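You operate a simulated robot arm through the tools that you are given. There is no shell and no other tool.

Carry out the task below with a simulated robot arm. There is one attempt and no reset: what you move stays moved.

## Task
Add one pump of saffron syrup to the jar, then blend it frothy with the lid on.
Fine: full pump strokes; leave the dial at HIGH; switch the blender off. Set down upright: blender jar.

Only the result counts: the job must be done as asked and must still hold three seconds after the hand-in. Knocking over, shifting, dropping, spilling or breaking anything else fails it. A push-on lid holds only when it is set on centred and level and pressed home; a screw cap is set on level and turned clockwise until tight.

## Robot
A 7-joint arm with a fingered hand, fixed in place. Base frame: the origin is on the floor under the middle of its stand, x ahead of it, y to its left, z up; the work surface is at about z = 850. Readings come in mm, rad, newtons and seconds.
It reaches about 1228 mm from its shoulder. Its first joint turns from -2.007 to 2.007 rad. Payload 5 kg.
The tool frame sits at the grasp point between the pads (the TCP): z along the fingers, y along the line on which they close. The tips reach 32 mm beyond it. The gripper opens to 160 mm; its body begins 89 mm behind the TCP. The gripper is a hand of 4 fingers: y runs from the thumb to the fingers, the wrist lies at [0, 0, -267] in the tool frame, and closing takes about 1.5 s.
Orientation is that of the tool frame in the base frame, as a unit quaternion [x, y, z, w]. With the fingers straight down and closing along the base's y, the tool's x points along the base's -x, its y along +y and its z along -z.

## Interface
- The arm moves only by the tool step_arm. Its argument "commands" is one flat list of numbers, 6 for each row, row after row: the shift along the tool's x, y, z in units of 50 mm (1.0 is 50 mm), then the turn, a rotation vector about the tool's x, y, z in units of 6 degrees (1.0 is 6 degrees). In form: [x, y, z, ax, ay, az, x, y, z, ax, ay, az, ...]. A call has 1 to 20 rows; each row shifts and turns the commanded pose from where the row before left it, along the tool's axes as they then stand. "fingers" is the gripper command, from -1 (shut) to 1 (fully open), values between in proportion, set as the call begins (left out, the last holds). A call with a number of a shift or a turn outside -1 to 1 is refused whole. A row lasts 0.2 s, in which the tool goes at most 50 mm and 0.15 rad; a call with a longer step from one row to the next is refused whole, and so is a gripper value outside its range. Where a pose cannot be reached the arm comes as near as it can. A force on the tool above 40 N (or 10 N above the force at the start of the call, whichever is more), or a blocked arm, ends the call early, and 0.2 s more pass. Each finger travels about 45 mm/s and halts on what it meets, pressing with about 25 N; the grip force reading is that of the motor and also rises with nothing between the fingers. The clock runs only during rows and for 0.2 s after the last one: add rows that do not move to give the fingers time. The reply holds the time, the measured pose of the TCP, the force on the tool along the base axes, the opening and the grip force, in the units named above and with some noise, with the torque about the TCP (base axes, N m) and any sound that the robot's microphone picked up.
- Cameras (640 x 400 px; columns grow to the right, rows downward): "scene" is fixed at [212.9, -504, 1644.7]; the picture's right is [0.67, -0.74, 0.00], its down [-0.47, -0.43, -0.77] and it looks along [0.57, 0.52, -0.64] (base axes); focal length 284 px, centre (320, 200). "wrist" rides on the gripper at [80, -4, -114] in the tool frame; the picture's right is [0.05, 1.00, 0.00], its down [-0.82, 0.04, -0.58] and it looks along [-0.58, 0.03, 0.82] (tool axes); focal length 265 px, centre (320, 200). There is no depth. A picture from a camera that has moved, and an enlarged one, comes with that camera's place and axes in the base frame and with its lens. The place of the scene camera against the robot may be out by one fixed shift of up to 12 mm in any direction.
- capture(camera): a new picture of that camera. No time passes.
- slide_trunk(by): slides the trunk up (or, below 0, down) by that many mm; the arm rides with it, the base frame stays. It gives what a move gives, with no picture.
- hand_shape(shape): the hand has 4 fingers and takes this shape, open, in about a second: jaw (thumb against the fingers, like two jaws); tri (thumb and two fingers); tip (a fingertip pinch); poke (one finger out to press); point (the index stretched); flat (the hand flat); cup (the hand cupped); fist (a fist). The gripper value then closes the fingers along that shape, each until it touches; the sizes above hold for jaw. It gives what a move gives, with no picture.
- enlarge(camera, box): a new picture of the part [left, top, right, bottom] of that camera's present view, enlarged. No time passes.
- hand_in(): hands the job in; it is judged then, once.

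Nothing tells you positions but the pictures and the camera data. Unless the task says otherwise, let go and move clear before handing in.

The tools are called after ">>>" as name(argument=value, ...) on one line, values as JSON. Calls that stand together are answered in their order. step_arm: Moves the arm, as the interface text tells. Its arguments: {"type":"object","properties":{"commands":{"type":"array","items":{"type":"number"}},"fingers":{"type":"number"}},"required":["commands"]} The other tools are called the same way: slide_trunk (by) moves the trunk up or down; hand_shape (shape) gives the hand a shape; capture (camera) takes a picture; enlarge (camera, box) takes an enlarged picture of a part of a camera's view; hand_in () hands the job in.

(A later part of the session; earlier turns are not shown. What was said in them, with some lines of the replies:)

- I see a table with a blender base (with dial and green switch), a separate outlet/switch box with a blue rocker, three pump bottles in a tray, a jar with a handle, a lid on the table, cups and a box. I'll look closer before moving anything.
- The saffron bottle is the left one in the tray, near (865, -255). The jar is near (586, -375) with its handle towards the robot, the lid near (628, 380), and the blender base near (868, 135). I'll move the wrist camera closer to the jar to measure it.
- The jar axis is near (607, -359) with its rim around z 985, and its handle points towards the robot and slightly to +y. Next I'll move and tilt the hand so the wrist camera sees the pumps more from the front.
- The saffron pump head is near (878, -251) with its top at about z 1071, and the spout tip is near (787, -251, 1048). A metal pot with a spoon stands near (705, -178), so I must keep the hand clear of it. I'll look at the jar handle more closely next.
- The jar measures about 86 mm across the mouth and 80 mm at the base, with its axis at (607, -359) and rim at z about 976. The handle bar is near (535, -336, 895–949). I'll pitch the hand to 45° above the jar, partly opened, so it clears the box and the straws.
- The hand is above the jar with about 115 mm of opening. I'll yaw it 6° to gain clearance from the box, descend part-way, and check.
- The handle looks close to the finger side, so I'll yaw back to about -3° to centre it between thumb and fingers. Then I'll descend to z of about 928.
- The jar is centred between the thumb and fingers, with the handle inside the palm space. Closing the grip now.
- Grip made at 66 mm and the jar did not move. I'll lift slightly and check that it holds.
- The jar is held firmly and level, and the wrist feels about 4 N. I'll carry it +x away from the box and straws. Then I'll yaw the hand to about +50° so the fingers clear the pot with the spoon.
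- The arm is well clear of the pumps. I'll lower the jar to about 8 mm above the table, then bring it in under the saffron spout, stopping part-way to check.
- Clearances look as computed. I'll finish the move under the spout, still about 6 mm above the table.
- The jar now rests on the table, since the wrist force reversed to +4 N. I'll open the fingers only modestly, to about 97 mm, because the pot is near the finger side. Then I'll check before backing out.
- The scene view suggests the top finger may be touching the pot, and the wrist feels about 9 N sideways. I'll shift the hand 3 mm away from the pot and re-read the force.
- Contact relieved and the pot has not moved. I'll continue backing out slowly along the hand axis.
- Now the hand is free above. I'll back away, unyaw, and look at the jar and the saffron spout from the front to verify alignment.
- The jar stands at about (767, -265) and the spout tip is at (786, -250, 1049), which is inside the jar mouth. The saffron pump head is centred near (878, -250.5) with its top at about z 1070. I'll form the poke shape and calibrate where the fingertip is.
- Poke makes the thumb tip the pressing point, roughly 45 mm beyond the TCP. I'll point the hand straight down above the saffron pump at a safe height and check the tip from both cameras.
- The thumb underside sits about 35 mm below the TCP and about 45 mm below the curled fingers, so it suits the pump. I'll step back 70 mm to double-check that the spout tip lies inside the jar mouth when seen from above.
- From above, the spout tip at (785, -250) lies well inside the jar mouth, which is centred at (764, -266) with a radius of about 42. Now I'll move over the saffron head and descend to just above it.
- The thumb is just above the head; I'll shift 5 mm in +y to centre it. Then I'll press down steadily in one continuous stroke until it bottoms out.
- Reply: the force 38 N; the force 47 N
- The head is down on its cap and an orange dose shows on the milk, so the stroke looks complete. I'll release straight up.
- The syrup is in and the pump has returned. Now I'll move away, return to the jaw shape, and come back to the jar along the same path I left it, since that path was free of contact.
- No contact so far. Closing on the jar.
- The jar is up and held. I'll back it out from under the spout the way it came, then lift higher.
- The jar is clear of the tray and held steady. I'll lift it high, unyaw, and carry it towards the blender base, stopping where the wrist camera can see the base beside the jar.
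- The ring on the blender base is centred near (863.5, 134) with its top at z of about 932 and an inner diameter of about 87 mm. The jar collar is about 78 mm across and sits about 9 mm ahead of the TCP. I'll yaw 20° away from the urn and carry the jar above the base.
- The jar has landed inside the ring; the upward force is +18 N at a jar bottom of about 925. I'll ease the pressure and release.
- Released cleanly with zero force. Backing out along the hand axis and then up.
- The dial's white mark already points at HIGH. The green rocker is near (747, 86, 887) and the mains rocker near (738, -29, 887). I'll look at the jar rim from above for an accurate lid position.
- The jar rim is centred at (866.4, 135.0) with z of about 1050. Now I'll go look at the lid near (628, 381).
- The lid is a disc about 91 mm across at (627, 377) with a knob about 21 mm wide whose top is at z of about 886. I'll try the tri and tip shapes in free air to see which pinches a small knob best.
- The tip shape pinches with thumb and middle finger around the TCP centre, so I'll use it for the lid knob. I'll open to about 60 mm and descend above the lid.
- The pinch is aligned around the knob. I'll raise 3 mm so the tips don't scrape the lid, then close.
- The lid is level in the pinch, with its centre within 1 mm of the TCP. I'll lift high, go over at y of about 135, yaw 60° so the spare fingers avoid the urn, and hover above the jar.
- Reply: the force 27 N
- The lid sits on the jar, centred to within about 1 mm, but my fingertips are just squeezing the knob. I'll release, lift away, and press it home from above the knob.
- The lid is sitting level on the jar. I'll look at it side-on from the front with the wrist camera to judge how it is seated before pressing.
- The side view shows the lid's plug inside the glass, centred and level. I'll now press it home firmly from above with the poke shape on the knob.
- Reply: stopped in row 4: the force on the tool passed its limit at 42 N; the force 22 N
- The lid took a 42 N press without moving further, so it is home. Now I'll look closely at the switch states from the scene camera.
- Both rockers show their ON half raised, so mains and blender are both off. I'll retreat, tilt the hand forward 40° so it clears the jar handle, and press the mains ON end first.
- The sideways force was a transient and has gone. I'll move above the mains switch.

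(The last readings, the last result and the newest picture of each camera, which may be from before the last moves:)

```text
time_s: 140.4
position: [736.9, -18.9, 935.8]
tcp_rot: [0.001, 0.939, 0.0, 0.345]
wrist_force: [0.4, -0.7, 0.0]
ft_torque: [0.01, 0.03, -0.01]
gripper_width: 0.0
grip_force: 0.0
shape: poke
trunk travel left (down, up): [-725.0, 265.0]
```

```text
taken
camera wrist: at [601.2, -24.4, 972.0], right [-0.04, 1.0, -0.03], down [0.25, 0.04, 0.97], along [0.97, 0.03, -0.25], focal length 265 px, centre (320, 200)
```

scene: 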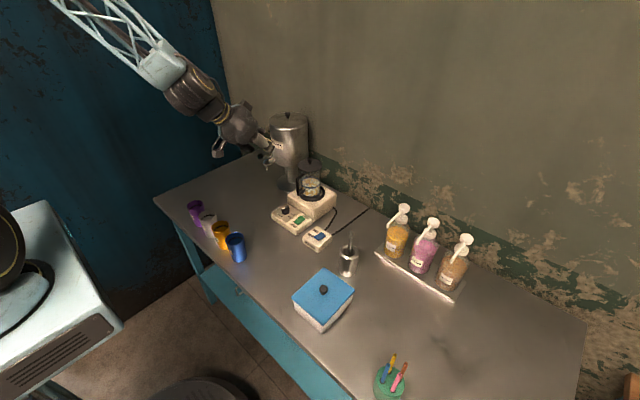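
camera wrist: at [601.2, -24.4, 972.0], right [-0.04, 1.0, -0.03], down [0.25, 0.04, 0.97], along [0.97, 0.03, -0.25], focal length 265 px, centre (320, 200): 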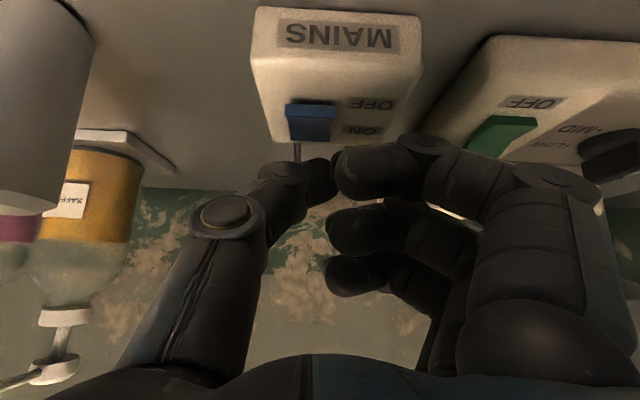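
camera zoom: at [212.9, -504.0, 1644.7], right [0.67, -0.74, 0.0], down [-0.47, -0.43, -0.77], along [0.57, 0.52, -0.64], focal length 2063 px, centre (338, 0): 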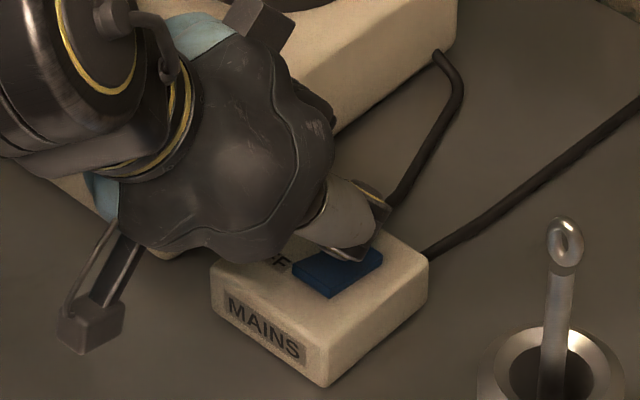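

>>> step_arm(commands=[0.0386, 0, 0.046, 0, 0, 0, 0.0386, 0, 0.046, 0, 0, 0, 0.0386, 0, 0.046, 0, 0, 0, 0.0386, 0, 0.046, 0, 0, 0, 0.0386, 0, 0.046, 0, 0, 0])

>>> enlarge(camera="scene", box=[290, 200, 345, 255])

```text
time_s: 141.6
position: [737.3, -21.1, 923.0]
tcp_rot: [0.001, 0.938, 0.0, 0.345]
wrist_force: [1.2, -2.5, 9.0]
ft_torque: [0.0, -0.12, 0.0]
gripper_width: 0.0
grip_force: 0.1
shape: poke
trunk travel left (down, up): [-725.0, 265.0]
```

```text
7.27 times, centred on (318, 228) of scene
camera zoom: at [212.9, -504.0, 1644.7], right [0.67, -0.74, 0.0], down [-0.47, -0.43, -0.77], along [0.57, 0.52, -0.64], focal length 2063 px, centre (338, 0)
```

zoom: 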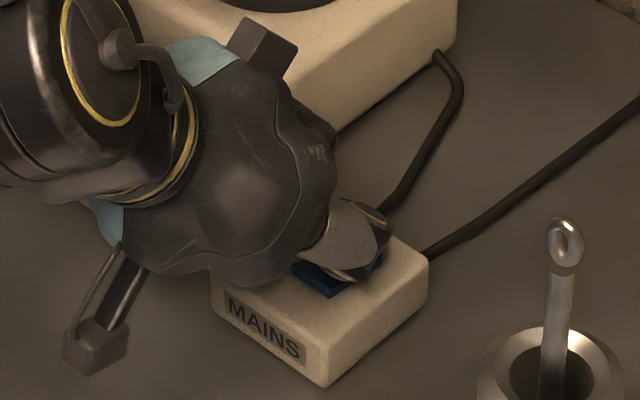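

>>> step_arm(commands=[0.0257, 0, 0.0306, 0, 0, 0, 0.0257, 0, 0.0306, 0, 0, 0, 0.0257, 0, 0.0306, 0, 0, 0, 0, 0, 0, 0, 0, 0])

>>> enlarge(camera="scene", box=[300, 220, 335, 250])

>>> capture(camera="wrist")

```text
time_s: 142.4
position: [740.6, -22.0, 919.9]
tcp_rot: [0.002, 0.937, 0.0, 0.349]
wrist_force: [-0.6, -0.1, 17.2]
ft_torque: [0.18, -0.09, 0.09]
gripper_width: 0.0
grip_force: 0.1
shape: poke
trunk travel left (down, up): [-725.0, 265.0]
stopped in row 3: the force on the tool passed its limit at 42 N (the readings are from after the stop); the commanded pose is now the measured one
```

```text
13.33 times, centred on (318, 235) of scene
camera zoom: at [212.9, -504.0, 1644.7], right [0.67, -0.74, 0.0], down [-0.47, -0.43, -0.77], along [0.57, 0.52, -0.64], focal length 3782 px, centre (353, -267)
```

zoom: 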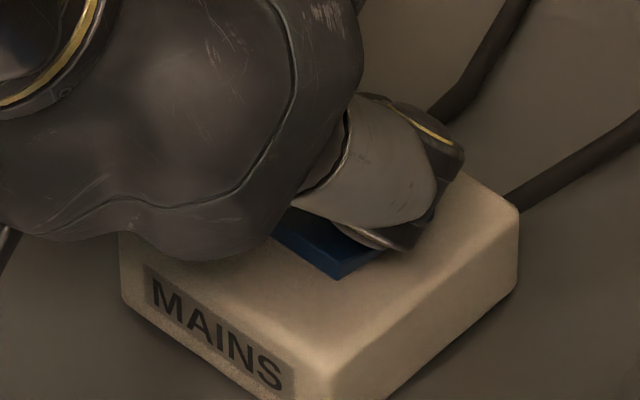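

```text
taken
camera wrist: at [604.9, -26.6, 955.3], right [-0.04, 1.0, -0.03], down [0.24, 0.04, 0.97], along [0.97, 0.03, -0.24], focal length 265 px, centre (320, 200)
```

wrist: 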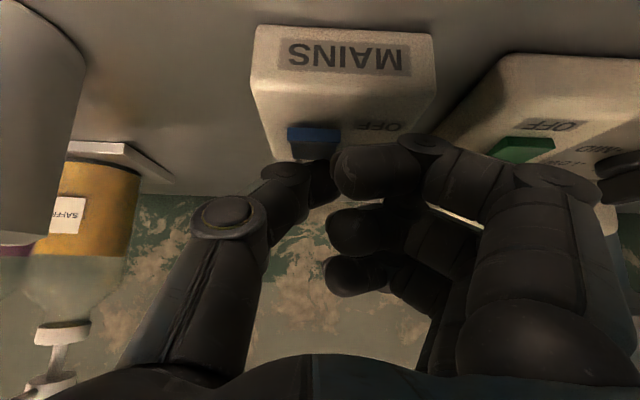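

>>> step_arm(commands=[-0.15, 0, -0.18, 0, 0, 0, -0.257, 0, -0.306, 0, 0, 0, -0.257, 0, -0.306, 0, 0, 0, 0, 0, 0, 0, 0, 0])

>>> enlarge(camera="scene", box=[300, 220, 335, 250])

>>> enlarge(camera="wrist", box=[260, 20, 420, 200])

```text
time_s: 143.4
position: [741.0, -22.6, 971.3]
tcp_rot: [0.001, 0.938, -0.001, 0.347]
wrist_force: [0.0, -0.6, 0.3]
ft_torque: [0.01, 0.0, 0.02]
gripper_width: 0.1
grip_force: 0.1
shape: poke
trunk travel left (down, up): [-725.0, 265.0]
```

```text
13.33 times, centred on (318, 235) of scene
camera zoom: at [212.9, -504.0, 1644.7], right [0.67, -0.74, 0.0], down [-0.47, -0.43, -0.77], along [0.57, 0.52, -0.64], focal length 3782 px, centre (353, -267)
```

zoom: 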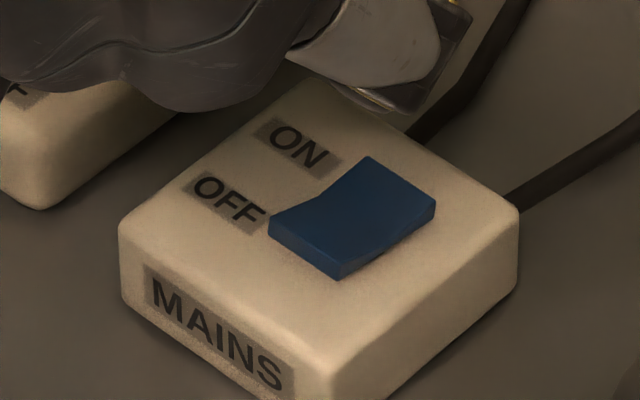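

```text
2.22 times, centred on (340, 110) of wrist
camera zoom: at [604.4, -27.1, 1005.6], right [-0.04, 1.0, -0.03], down [0.24, 0.04, 0.97], along [0.97, 0.03, -0.24], focal length 590 px, centre (276, 400)
```

zoom: 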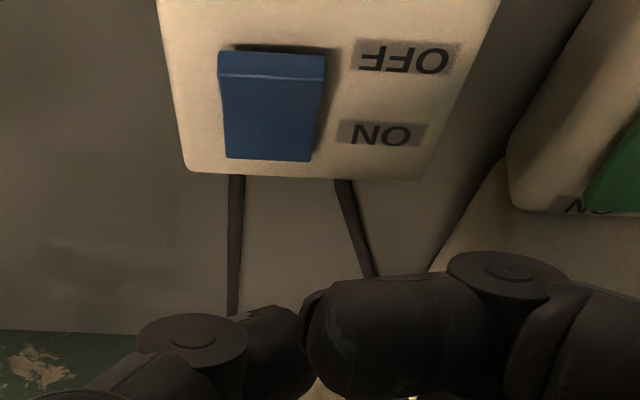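

Triangulating both rockers shows the mains ON end is already flush, so mains was already on and my press changed nothing. The blender's ON end is raised, so it is off. I'll move to the green switch next.

>>> step_arm(commands=[0, 0.58, 0, 0, 0, 0, 0, 0.58, 0, 0, 0, 0, 0, 0.58, 0, 0, 0, 0, 0, 0.58, 0, 0, 0, 0, 0, 0, 0, 0, 0, 0, 0, 0, 0, 0, 0, 0])

>>> capture(camera="wrist")

>>> enlarge(camera="scene", box=[260, 160, 340, 240])

```text
time_s: 144.8
position: [737.5, 95.2, 971.4]
tcp_rot: [0.002, 0.938, -0.001, 0.348]
wrist_force: [0.7, -1.0, -0.3]
ft_torque: [0.01, 0.0, 0.02]
gripper_width: 0.2
grip_force: 0.1
shape: poke
trunk travel left (down, up): [-725.0, 265.0]
```

```text
taken
camera wrist: at [603.1, 90.6, 1005.9], right [-0.04, 1.0, -0.03], down [0.24, 0.04, 0.97], along [0.97, 0.03, -0.24], focal length 265 px, centre (320, 200)
```

wrist: 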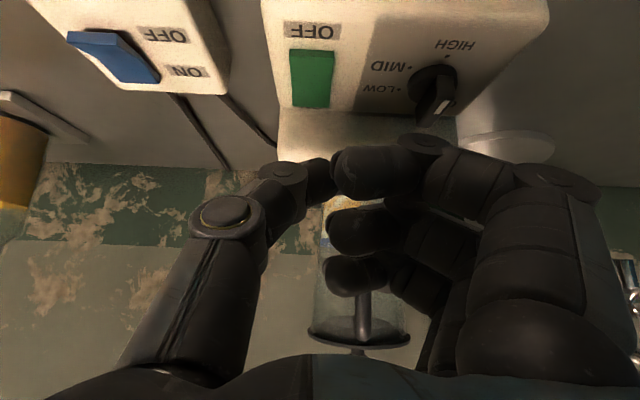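

```text
5.00 times, centred on (300, 200) of scene
camera zoom: at [212.9, -504.0, 1644.7], right [0.67, -0.74, 0.0], down [-0.47, -0.43, -0.77], along [0.57, 0.52, -0.64], focal length 1418 px, centre (420, 200)
```

zoom: 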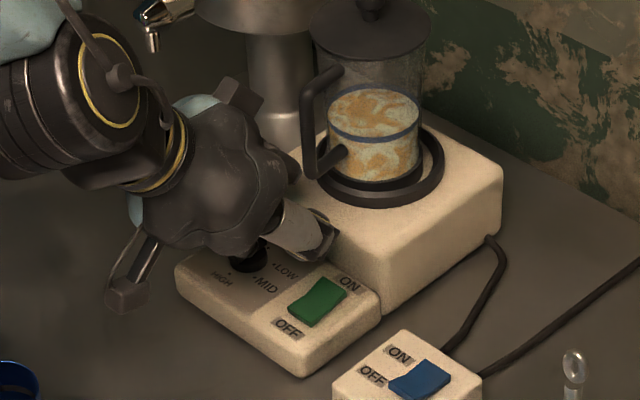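

>>> step_arm(commands=[0.237, -0.01, 0.337, 0, 0, 0, 0.237, -0.01, 0.337, 0, 0, 0, 0, 0, 0, 0, 0, 0, 0, 0, 0, 0, 0, 0])

>>> capture(camera="wrist")

>>> enlarge(camera="scene", box=[260, 160, 340, 240])

```text
time_s: 145.8
position: [743.7, 93.6, 928.7]
tcp_rot: [0.001, 0.938, -0.001, 0.347]
wrist_force: [0.0, -1.0, 0.2]
ft_torque: [0.02, -0.03, -0.01]
gripper_width: 0.0
grip_force: 0.1
shape: poke
trunk travel left (down, up): [-725.0, 265.0]
```

```text
taken
camera wrist: at [607.3, 89.2, 963.8], right [-0.04, 1.0, -0.03], down [0.24, 0.04, 0.97], along [0.97, 0.03, -0.24], focal length 265 px, centre (320, 200)
```

wrist: 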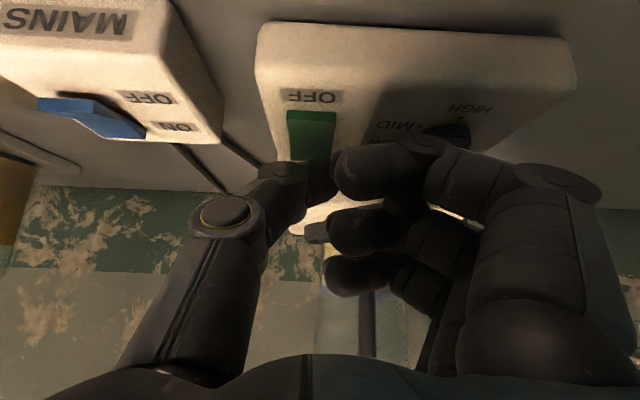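

```text
5.00 times, centred on (300, 200) of scene
camera zoom: at [212.9, -504.0, 1644.7], right [0.67, -0.74, 0.0], down [-0.47, -0.43, -0.77], along [0.57, 0.52, -0.64], focal length 1418 px, centre (420, 200)
```

zoom: 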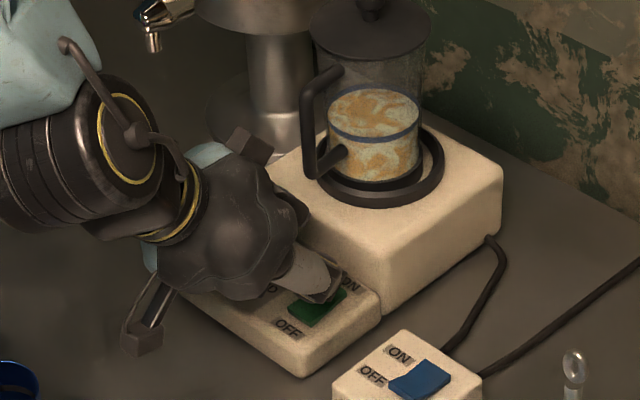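

>>> step_arm(commands=[0.039, 0, 0.0456, 0, 0, 0, 0.039, 0, 0.0456, 0, 0, 0, 0.039, 0, 0.0456, 0, 0, 0, 0, 0, 0, 0, 0, 0])

```text
time_s: 146.8
position: [743.0, 94.3, 922.2]
tcp_rot: [0.002, 0.937, 0.0, 0.35]
wrist_force: [3.4, -1.8, 20.4]
ft_torque: [0.06, -0.44, -0.03]
gripper_width: 0.0
grip_force: 0.1
shape: poke
trunk travel left (down, up): [-725.0, 265.0]
```

>>> step_arm(commands=[0.026, 0, 0.0304, 0, 0, 0, 0.026, 0, 0.0304, 0, 0, 0, 0.026, 0, 0.0304, 0, 0, 0])

>>> enlarge(camera="scene", box=[265, 190, 315, 240])

>>> capture(camera="wrist")

```text
time_s: 147.4
position: [747.0, 92.1, 921.3]
tcp_rot: [0.003, 0.936, 0.0, 0.352]
wrist_force: [1.3, -1.0, 15.6]
ft_torque: [0.05, -0.3, -0.06]
gripper_width: 0.0
grip_force: 0.0
shape: poke
trunk travel left (down, up): [-725.0, 265.0]
stopped in row 2: the force on the tool passed its limit at 42 N (the readings are from after the stop); the commanded pose is now the measured one
```

```text
8.00 times, centred on (290, 215) of scene
camera zoom: at [212.9, -504.0, 1644.7], right [0.67, -0.74, 0.0], down [-0.47, -0.43, -0.77], along [0.57, 0.52, -0.64], focal length 2269 px, centre (560, 80)
```

zoom: 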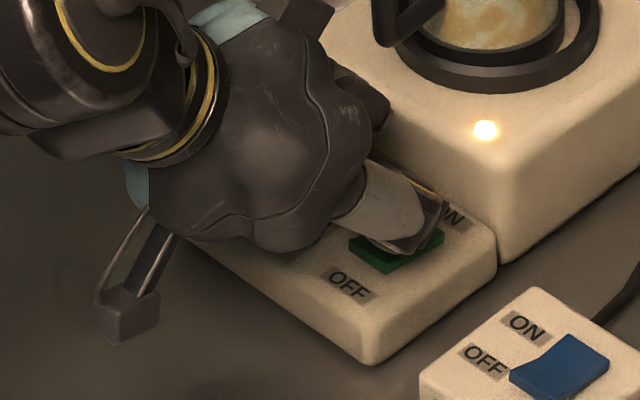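

```text
taken
camera wrist: at [610.9, 88.5, 955.2], right [-0.03, 1.0, -0.03], down [0.23, 0.04, 0.97], along [0.97, 0.03, -0.23], focal length 265 px, centre (320, 200)
```

wrist: 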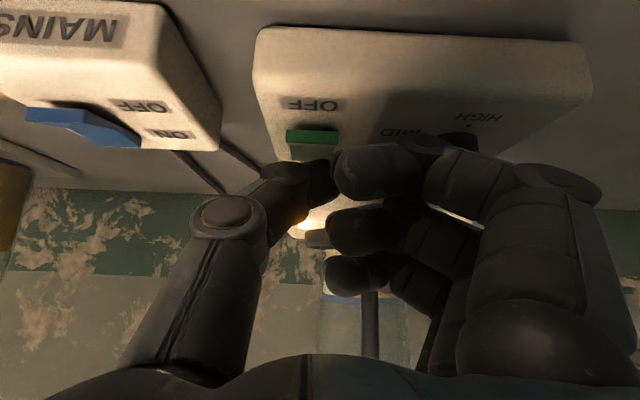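

The indicator lamp on the blender base has lit, so it's switched on. I'll lift off a little and watch the contents.

>>> step_arm(commands=[-0.13, 0, -0.15, 0, 0, 0, -0.26, 0, -0.3, 0, 0, 0, -0.26, 0, -0.3, 0, 0, 0, 0, 0, 0, 0, 0, 0])

>>> enlarge(camera="scene", box=[270, 140, 350, 240])

>>> enlarge(camera="scene", box=[265, 190, 315, 240])

```text
time_s: 148.4
position: [746.0, 93.2, 969.6]
tcp_rot: [0.001, 0.937, 0.001, 0.349]
wrist_force: [-0.7, -0.4, -0.6]
ft_torque: [0.0, -0.03, 0.03]
gripper_width: 0.1
grip_force: 0.1
shape: poke
trunk travel left (down, up): [-725.0, 265.0]
```

```text
4.00 times, centred on (310, 190) of scene
camera zoom: at [212.9, -504.0, 1644.7], right [0.67, -0.74, 0.0], down [-0.47, -0.43, -0.77], along [0.57, 0.52, -0.64], focal length 1135 px, centre (360, 240)
```

zoom: 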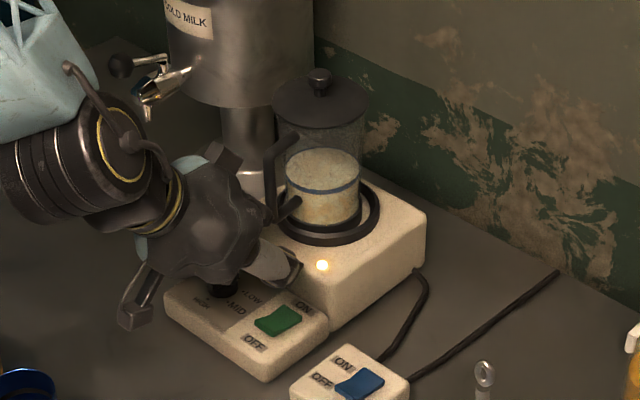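

```text
8.00 times, centred on (290, 215) of scene
camera zoom: at [212.9, -504.0, 1644.7], right [0.67, -0.74, 0.0], down [-0.47, -0.43, -0.77], along [0.57, 0.52, -0.64], focal length 2269 px, centre (560, 80)
```

zoom: 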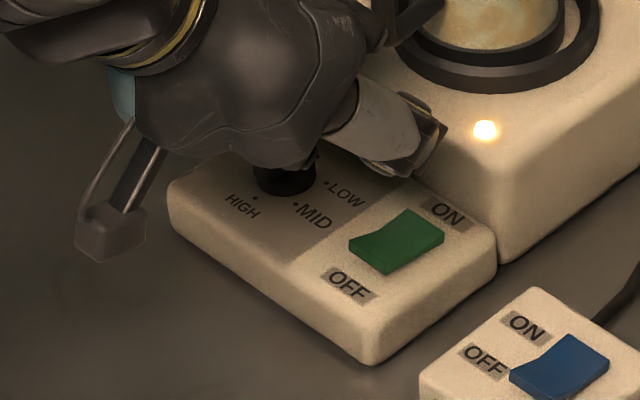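

>>> step_arm(commands=[0, 0, 0, 0, 0, 0, 0, 0, 0, 0, 0, 0, 0, 0, 0, 0, 0, 0, 0, 0, 0, 0, 0, 0, 0, 0, 0, 0, 0, 0, 0, 0, 0, 0, 0, 0, 0, 0, 0, 0, 0, 0, 0, 0, 0, 0, 0, 0, 0, 0, 0, 0, 0, 0, 0, 0, 0, 0, 0, 0])

>>> enlarge(camera="scene", box=[290, 140, 340, 210])

```text
time_s: 150.6
position: [746.3, 92.0, 968.4]
tcp_rot: [0.002, 0.937, 0.0, 0.35]
wrist_force: [0.6, 0.2, 0.6]
ft_torque: [0.02, 0.0, -0.01]
gripper_width: 0.0
grip_force: 0.0
shape: poke
trunk travel left (down, up): [-725.0, 265.0]
```

```text
5.71 times, centred on (315, 175) of scene
camera zoom: at [212.9, -504.0, 1644.7], right [0.67, -0.74, 0.0], down [-0.47, -0.43, -0.77], along [0.57, 0.52, -0.64], focal length 1621 px, centre (349, 343)
```

zoom: 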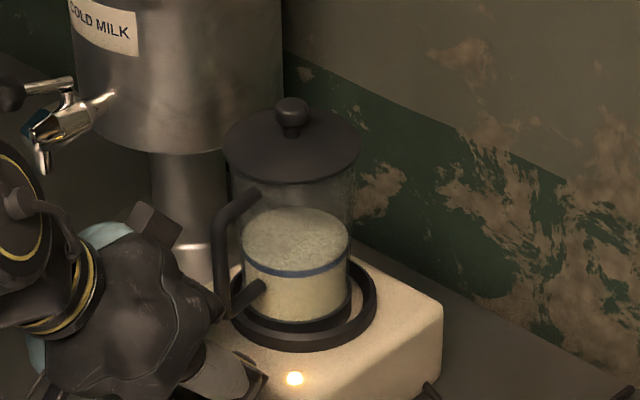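

>>> step_arm(commands=[0, 0, 0, 0, 0, 0, 0, 0, 0, 0, 0, 0, 0, 0, 0, 0, 0, 0, 0, 0, 0, 0, 0, 0, 0, 0, 0, 0, 0, 0, 0, 0, 0, 0, 0, 0, 0, 0, 0, 0, 0, 0, 0, 0, 0, 0, 0, 0, 0, 0, 0, 0, 0, 0, 0, 0, 0, 0, 0, 0])

>>> enlarge(camera="scene", box=[290, 140, 340, 210])

```text
time_s: 152.8
position: [746.0, 92.0, 969.9]
tcp_rot: [0.002, 0.937, 0.001, 0.35]
wrist_force: [0.4, -0.8, 0.6]
ft_torque: [0.03, 0.0, 0.03]
gripper_width: 0.0
grip_force: 0.0
shape: poke
trunk travel left (down, up): [-725.0, 265.0]
```

```text
5.71 times, centred on (315, 175) of scene
camera zoom: at [212.9, -504.0, 1644.7], right [0.67, -0.74, 0.0], down [-0.47, -0.43, -0.77], along [0.57, 0.52, -0.64], focal length 1621 px, centre (349, 343)
```

zoom: 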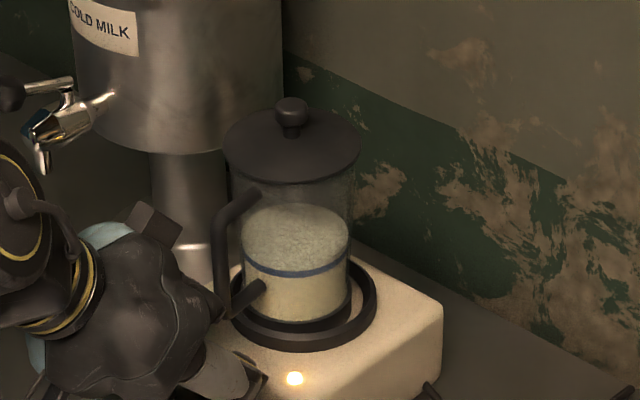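

The mix is uniform and a froth layer has risen above the ring. It keeps blending while I move over the OFF end of the green switch.

>>> step_arm(commands=[0.432, 0.01, 0.101, 0, 0, 0, 0.432, 0.01, 0.101, 0, 0, 0, 0, 0, 0, 0, 0, 0, 0, 0, 0, 0, 0, 0])

>>> enlarge(camera="scene", box=[290, 140, 340, 210])

>>> enlarge(camera="scene", box=[265, 190, 315, 240])

>>> capture(camera="wrist")

```text
time_s: 153.8
position: [718.7, 93.4, 932.4]
tcp_rot: [0.002, 0.937, 0.0, 0.35]
wrist_force: [-0.3, 0.3, -0.1]
ft_torque: [0.01, 0.01, 0.0]
gripper_width: 0.1
grip_force: 0.1
shape: poke
trunk travel left (down, up): [-725.0, 265.0]
```

```text
5.71 times, centred on (315, 175) of scene
camera zoom: at [212.9, -504.0, 1644.7], right [0.67, -0.74, 0.0], down [-0.47, -0.43, -0.77], along [0.57, 0.52, -0.64], focal length 1621 px, centre (349, 343)
```

zoom: 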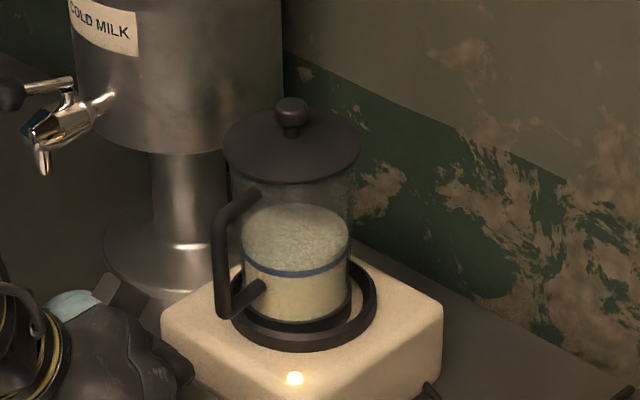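

```text
8.00 times, centred on (290, 215) of scene
camera zoom: at [212.9, -504.0, 1644.7], right [0.67, -0.74, 0.0], down [-0.47, -0.43, -0.77], along [0.57, 0.52, -0.64], focal length 2269 px, centre (560, 80)
```

zoom: 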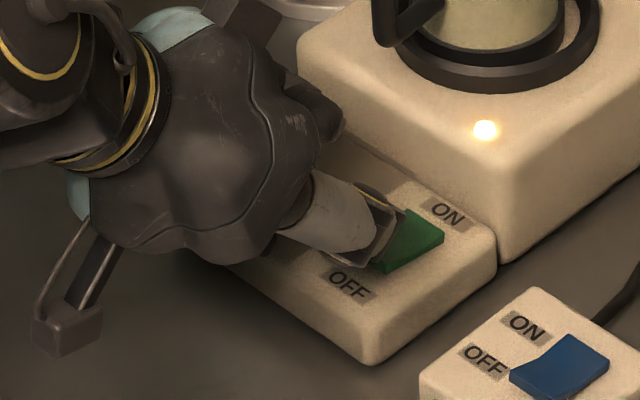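

```text
taken
camera wrist: at [582.9, 89.8, 967.2], right [-0.03, 1.0, -0.03], down [0.24, 0.04, 0.97], along [0.97, 0.03, -0.24], focal length 265 px, centre (320, 200)
```

wrist: 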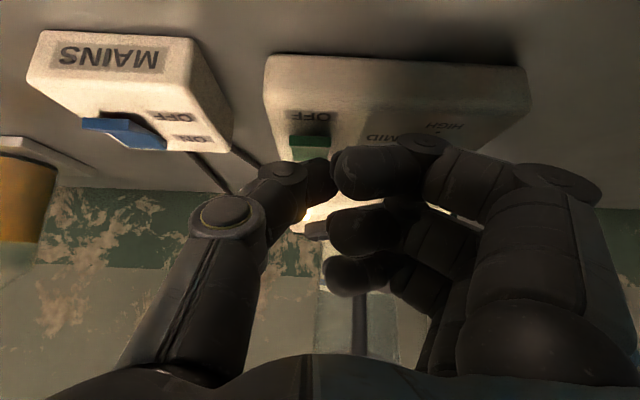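

>>> step_arm(commands=[0, 0, 0, 0, 0, 0, 0, 0, 0, 0, 0, 0, 0, 0, 0, 0, 0, 0, 0, 0, 0, 0, 0, 0, 0, 0, 0, 0, 0, 0, 0, 0, 0, 0, 0, 0, 0, 0, 0, 0, 0, 0])

>>> enlarge(camera="scene", box=[295, 155, 335, 205])

```text
time_s: 155.4
position: [718.2, 94.4, 933.6]
tcp_rot: [0.003, 0.937, -0.001, 0.35]
wrist_force: [0.1, 0.0, -0.3]
ft_torque: [0.03, -0.02, -0.01]
gripper_width: 0.1
grip_force: 0.0
shape: poke
trunk travel left (down, up): [-725.0, 265.0]
```

```text
8.00 times, centred on (315, 180) of scene
camera zoom: at [212.9, -504.0, 1644.7], right [0.67, -0.74, 0.0], down [-0.47, -0.43, -0.77], along [0.57, 0.52, -0.64], focal length 2269 px, centre (360, 360)
```

zoom: 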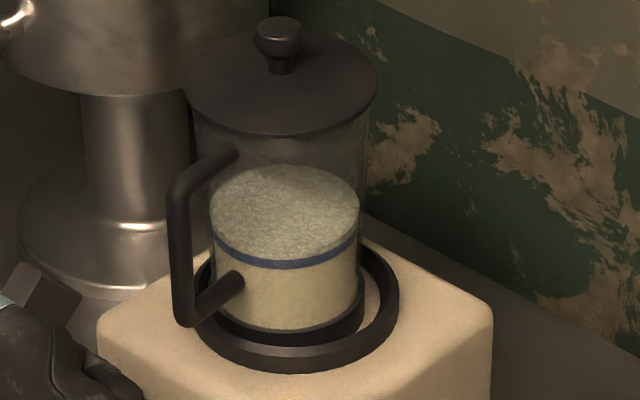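

The froth has plateaued after about 8 s. Pressing the OFF end now.

>>> step_arm(commands=[0.0394, 0, 0.0453, 0, 0, 0, 0.0394, 0, 0.0453, 0, 0, 0, 0.0394, 0, 0.0453, 0, 0, 0, 0.0394, 0, 0.0453, 0, 0, 0])

>>> enlarge(camera="scene", box=[265, 190, 315, 240])

```text
time_s: 156.4
position: [719.8, 92.7, 921.8]
tcp_rot: [0.003, 0.936, 0.001, 0.352]
wrist_force: [-0.5, -0.9, 10.7]
ft_torque: [-0.01, -0.12, -0.02]
gripper_width: 0.0
grip_force: 0.1
shape: poke
trunk travel left (down, up): [-725.0, 265.0]
```

```text
8.00 times, centred on (290, 215) of scene
camera zoom: at [212.9, -504.0, 1644.7], right [0.67, -0.74, 0.0], down [-0.47, -0.43, -0.77], along [0.57, 0.52, -0.64], focal length 2269 px, centre (560, 80)
```

zoom: 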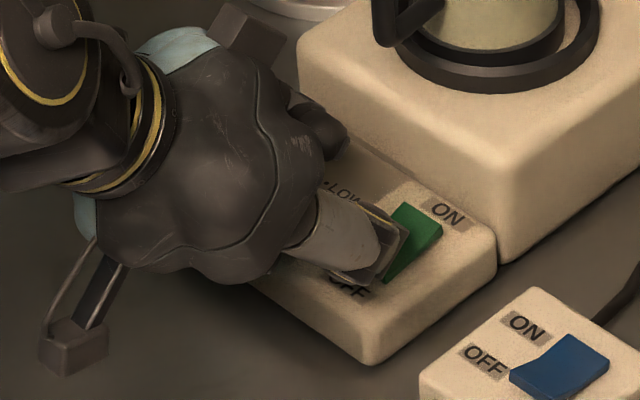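

The lamp has gone out and the rocker has flipped to OFF. I'll lift clear and check the final state.

>>> step_arm(commands=[-0.13, 0, -0.15, 0, 0, 0, -0.3, 0, -0.35, 0, 0, 0, -0.4, 0, -0.5, 0, 0, 0, -0.2, 0, -0.8, 0, 0, 0, -0.2, 0, -0.8, 0, 0, 0, -0.2, 0, -0.8, 0, 0, 0, 0, 0, 0, 0, 0, 0, 0, 0, 0, 0, 0, 0])

>>> capture(camera="scene")

>>> enlarge(camera="scene", box=[265, 190, 340, 250])

>>> enlarge(camera="scene", box=[295, 150, 335, 205])

>>> capture(camera="wrist")

```text
time_s: 158.2
position: [660.1, 92.9, 1098.0]
tcp_rot: [0.003, 0.937, 0.0, 0.35]
wrist_force: [-0.1, 0.5, -0.4]
ft_torque: [-0.01, 0.02, -0.01]
gripper_width: 0.0
grip_force: 0.1
shape: poke
trunk travel left (down, up): [-725.0, 265.0]
```

```text
taken
```

scene: 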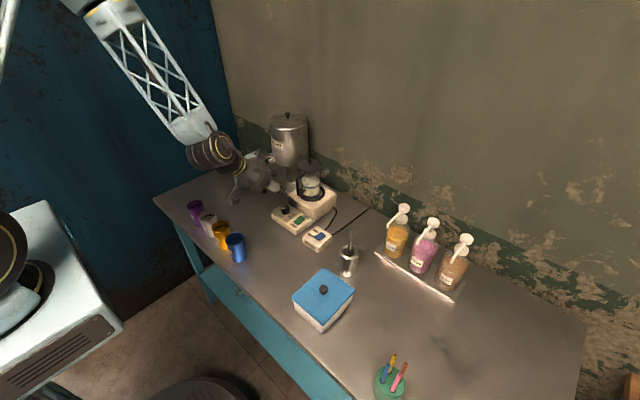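

```text
6.67 times, centred on (302, 220) of scene
camera zoom: at [212.9, -504.0, 1644.7], right [0.67, -0.74, 0.0], down [-0.47, -0.43, -0.77], along [0.57, 0.52, -0.64], focal length 1891 px, centre (437, 67)
```

zoom: 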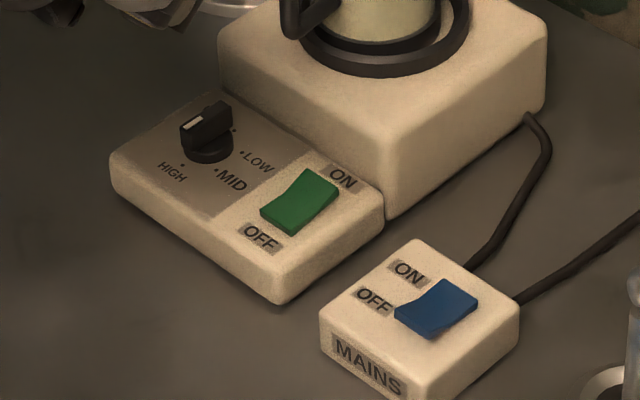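

```text
7.27 times, centred on (315, 178) of scene
camera zoom: at [212.9, -504.0, 1644.7], right [0.67, -0.74, 0.0], down [-0.47, -0.43, -0.77], along [0.57, 0.52, -0.64], focal length 2063 px, centre (356, 364)
```

zoom: 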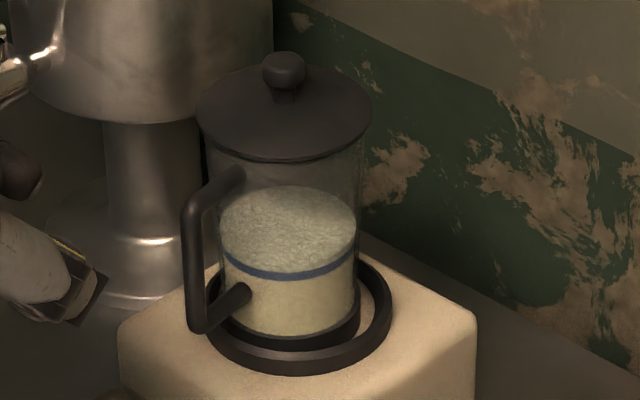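

```text
taken
camera wrist: at [525.6, 88.4, 1131.2], right [-0.03, 1.0, -0.03], down [0.24, 0.04, 0.97], along [0.97, 0.03, -0.24], focal length 265 px, centre (320, 200)
```

wrist: 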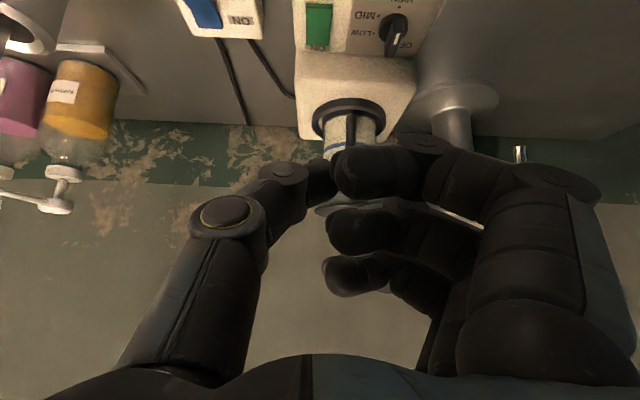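

>>> step_arm(commands=[0, 0, -0.9, 0, 0, 0, 0, 0, -0.9, 0, 0, 0, 0, 0, -0.9, 0, 0, 0, 0, 0, 0, 0, 0, 0])

>>> enlarge(camera="scene", box=[340, 190, 500, 290])

>>> enlarge(camera="scene", box=[280, 260, 440, 400])

>>> enlarge(camera="scene", box=[240, 160, 400, 260])

```text
time_s: 159.2
position: [581.8, 93.4, 1200.5]
tcp_rot: [0.002, 0.937, -0.001, 0.349]
wrist_force: [0.7, 0.5, 0.8]
ft_torque: [0.01, -0.01, -0.02]
gripper_width: 0.0
grip_force: 0.1
shape: poke
out of reach, approached as far as the arm can: row 3
trunk travel left (down, up): [-725.0, 265.0]
```

```text
4.00 times, centred on (420, 240) of scene
camera zoom: at [212.9, -504.0, 1644.7], right [0.67, -0.74, 0.0], down [-0.47, -0.43, -0.77], along [0.57, 0.52, -0.64], focal length 1135 px, centre (-80, 40)
```

zoom: 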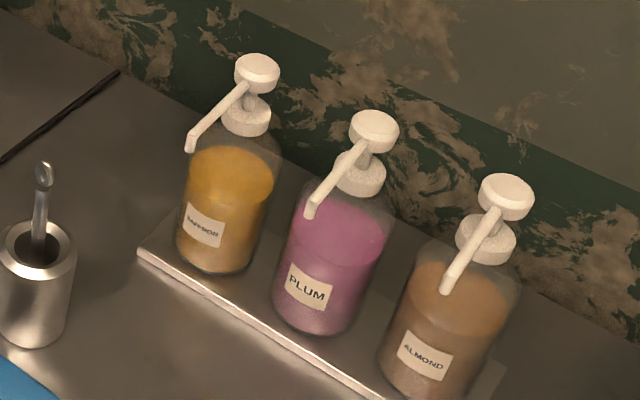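

```text
2.86 times, centred on (360, 330) of scene
camera zoom: at [212.9, -504.0, 1644.7], right [0.67, -0.74, 0.0], down [-0.47, -0.43, -0.77], along [0.57, 0.52, -0.64], focal length 810 px, centre (206, -171)
```

zoom: 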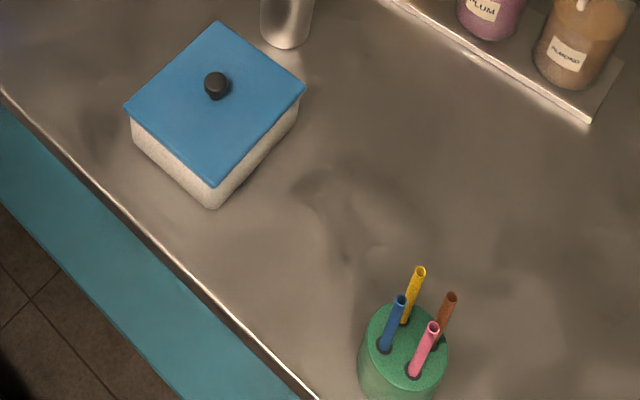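

```text
4.00 times, centred on (320, 210) of scene
camera zoom: at [212.9, -504.0, 1644.7], right [0.67, -0.74, 0.0], down [-0.47, -0.43, -0.77], along [0.57, 0.52, -0.64], focal length 1135 px, centre (320, 160)
```

zoom: 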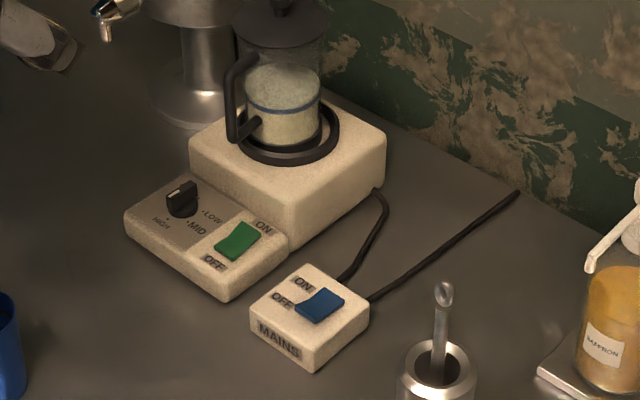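

The jar stands upright on the blender base with its lid on, and the drink inside is frothy. The dial is at HIGH and the green blender switch is OFF. Compared with the first pictures, nothing else has moved, and the hand is clear and holding nothing. I'm handing in.

>>> hand_in()

```text
The job is handed in.
```

I added one pump of saffron syrup, blended the drink frothy with the lid on, and handed the job in. I haven't seen the verdict, so this is what the final pictures and readings showed.

- **Syrup:** I gave the saffron pump one press until the head was down on its cap. The orange dose showed in the milk, and the pump came back up.
- **Jar and lid:** The jar is upright in the ring on the blender base. The lid is centred and level, and did not move when I pressed it with 42 N.
- **Blending:** It ran on HIGH for about 9 seconds, until the froth stopped rising.
- **Controls:** The dial was already at HIGH and I left it there. The green switch is OFF and the lamp is out. I pressed the mains switch once but it was already on, and I left it on.
- **Other objects:** A finger touched the metal pot while I was placing the jar under the spout. Neither it nor anything else looked out of place compared with the first pictures.
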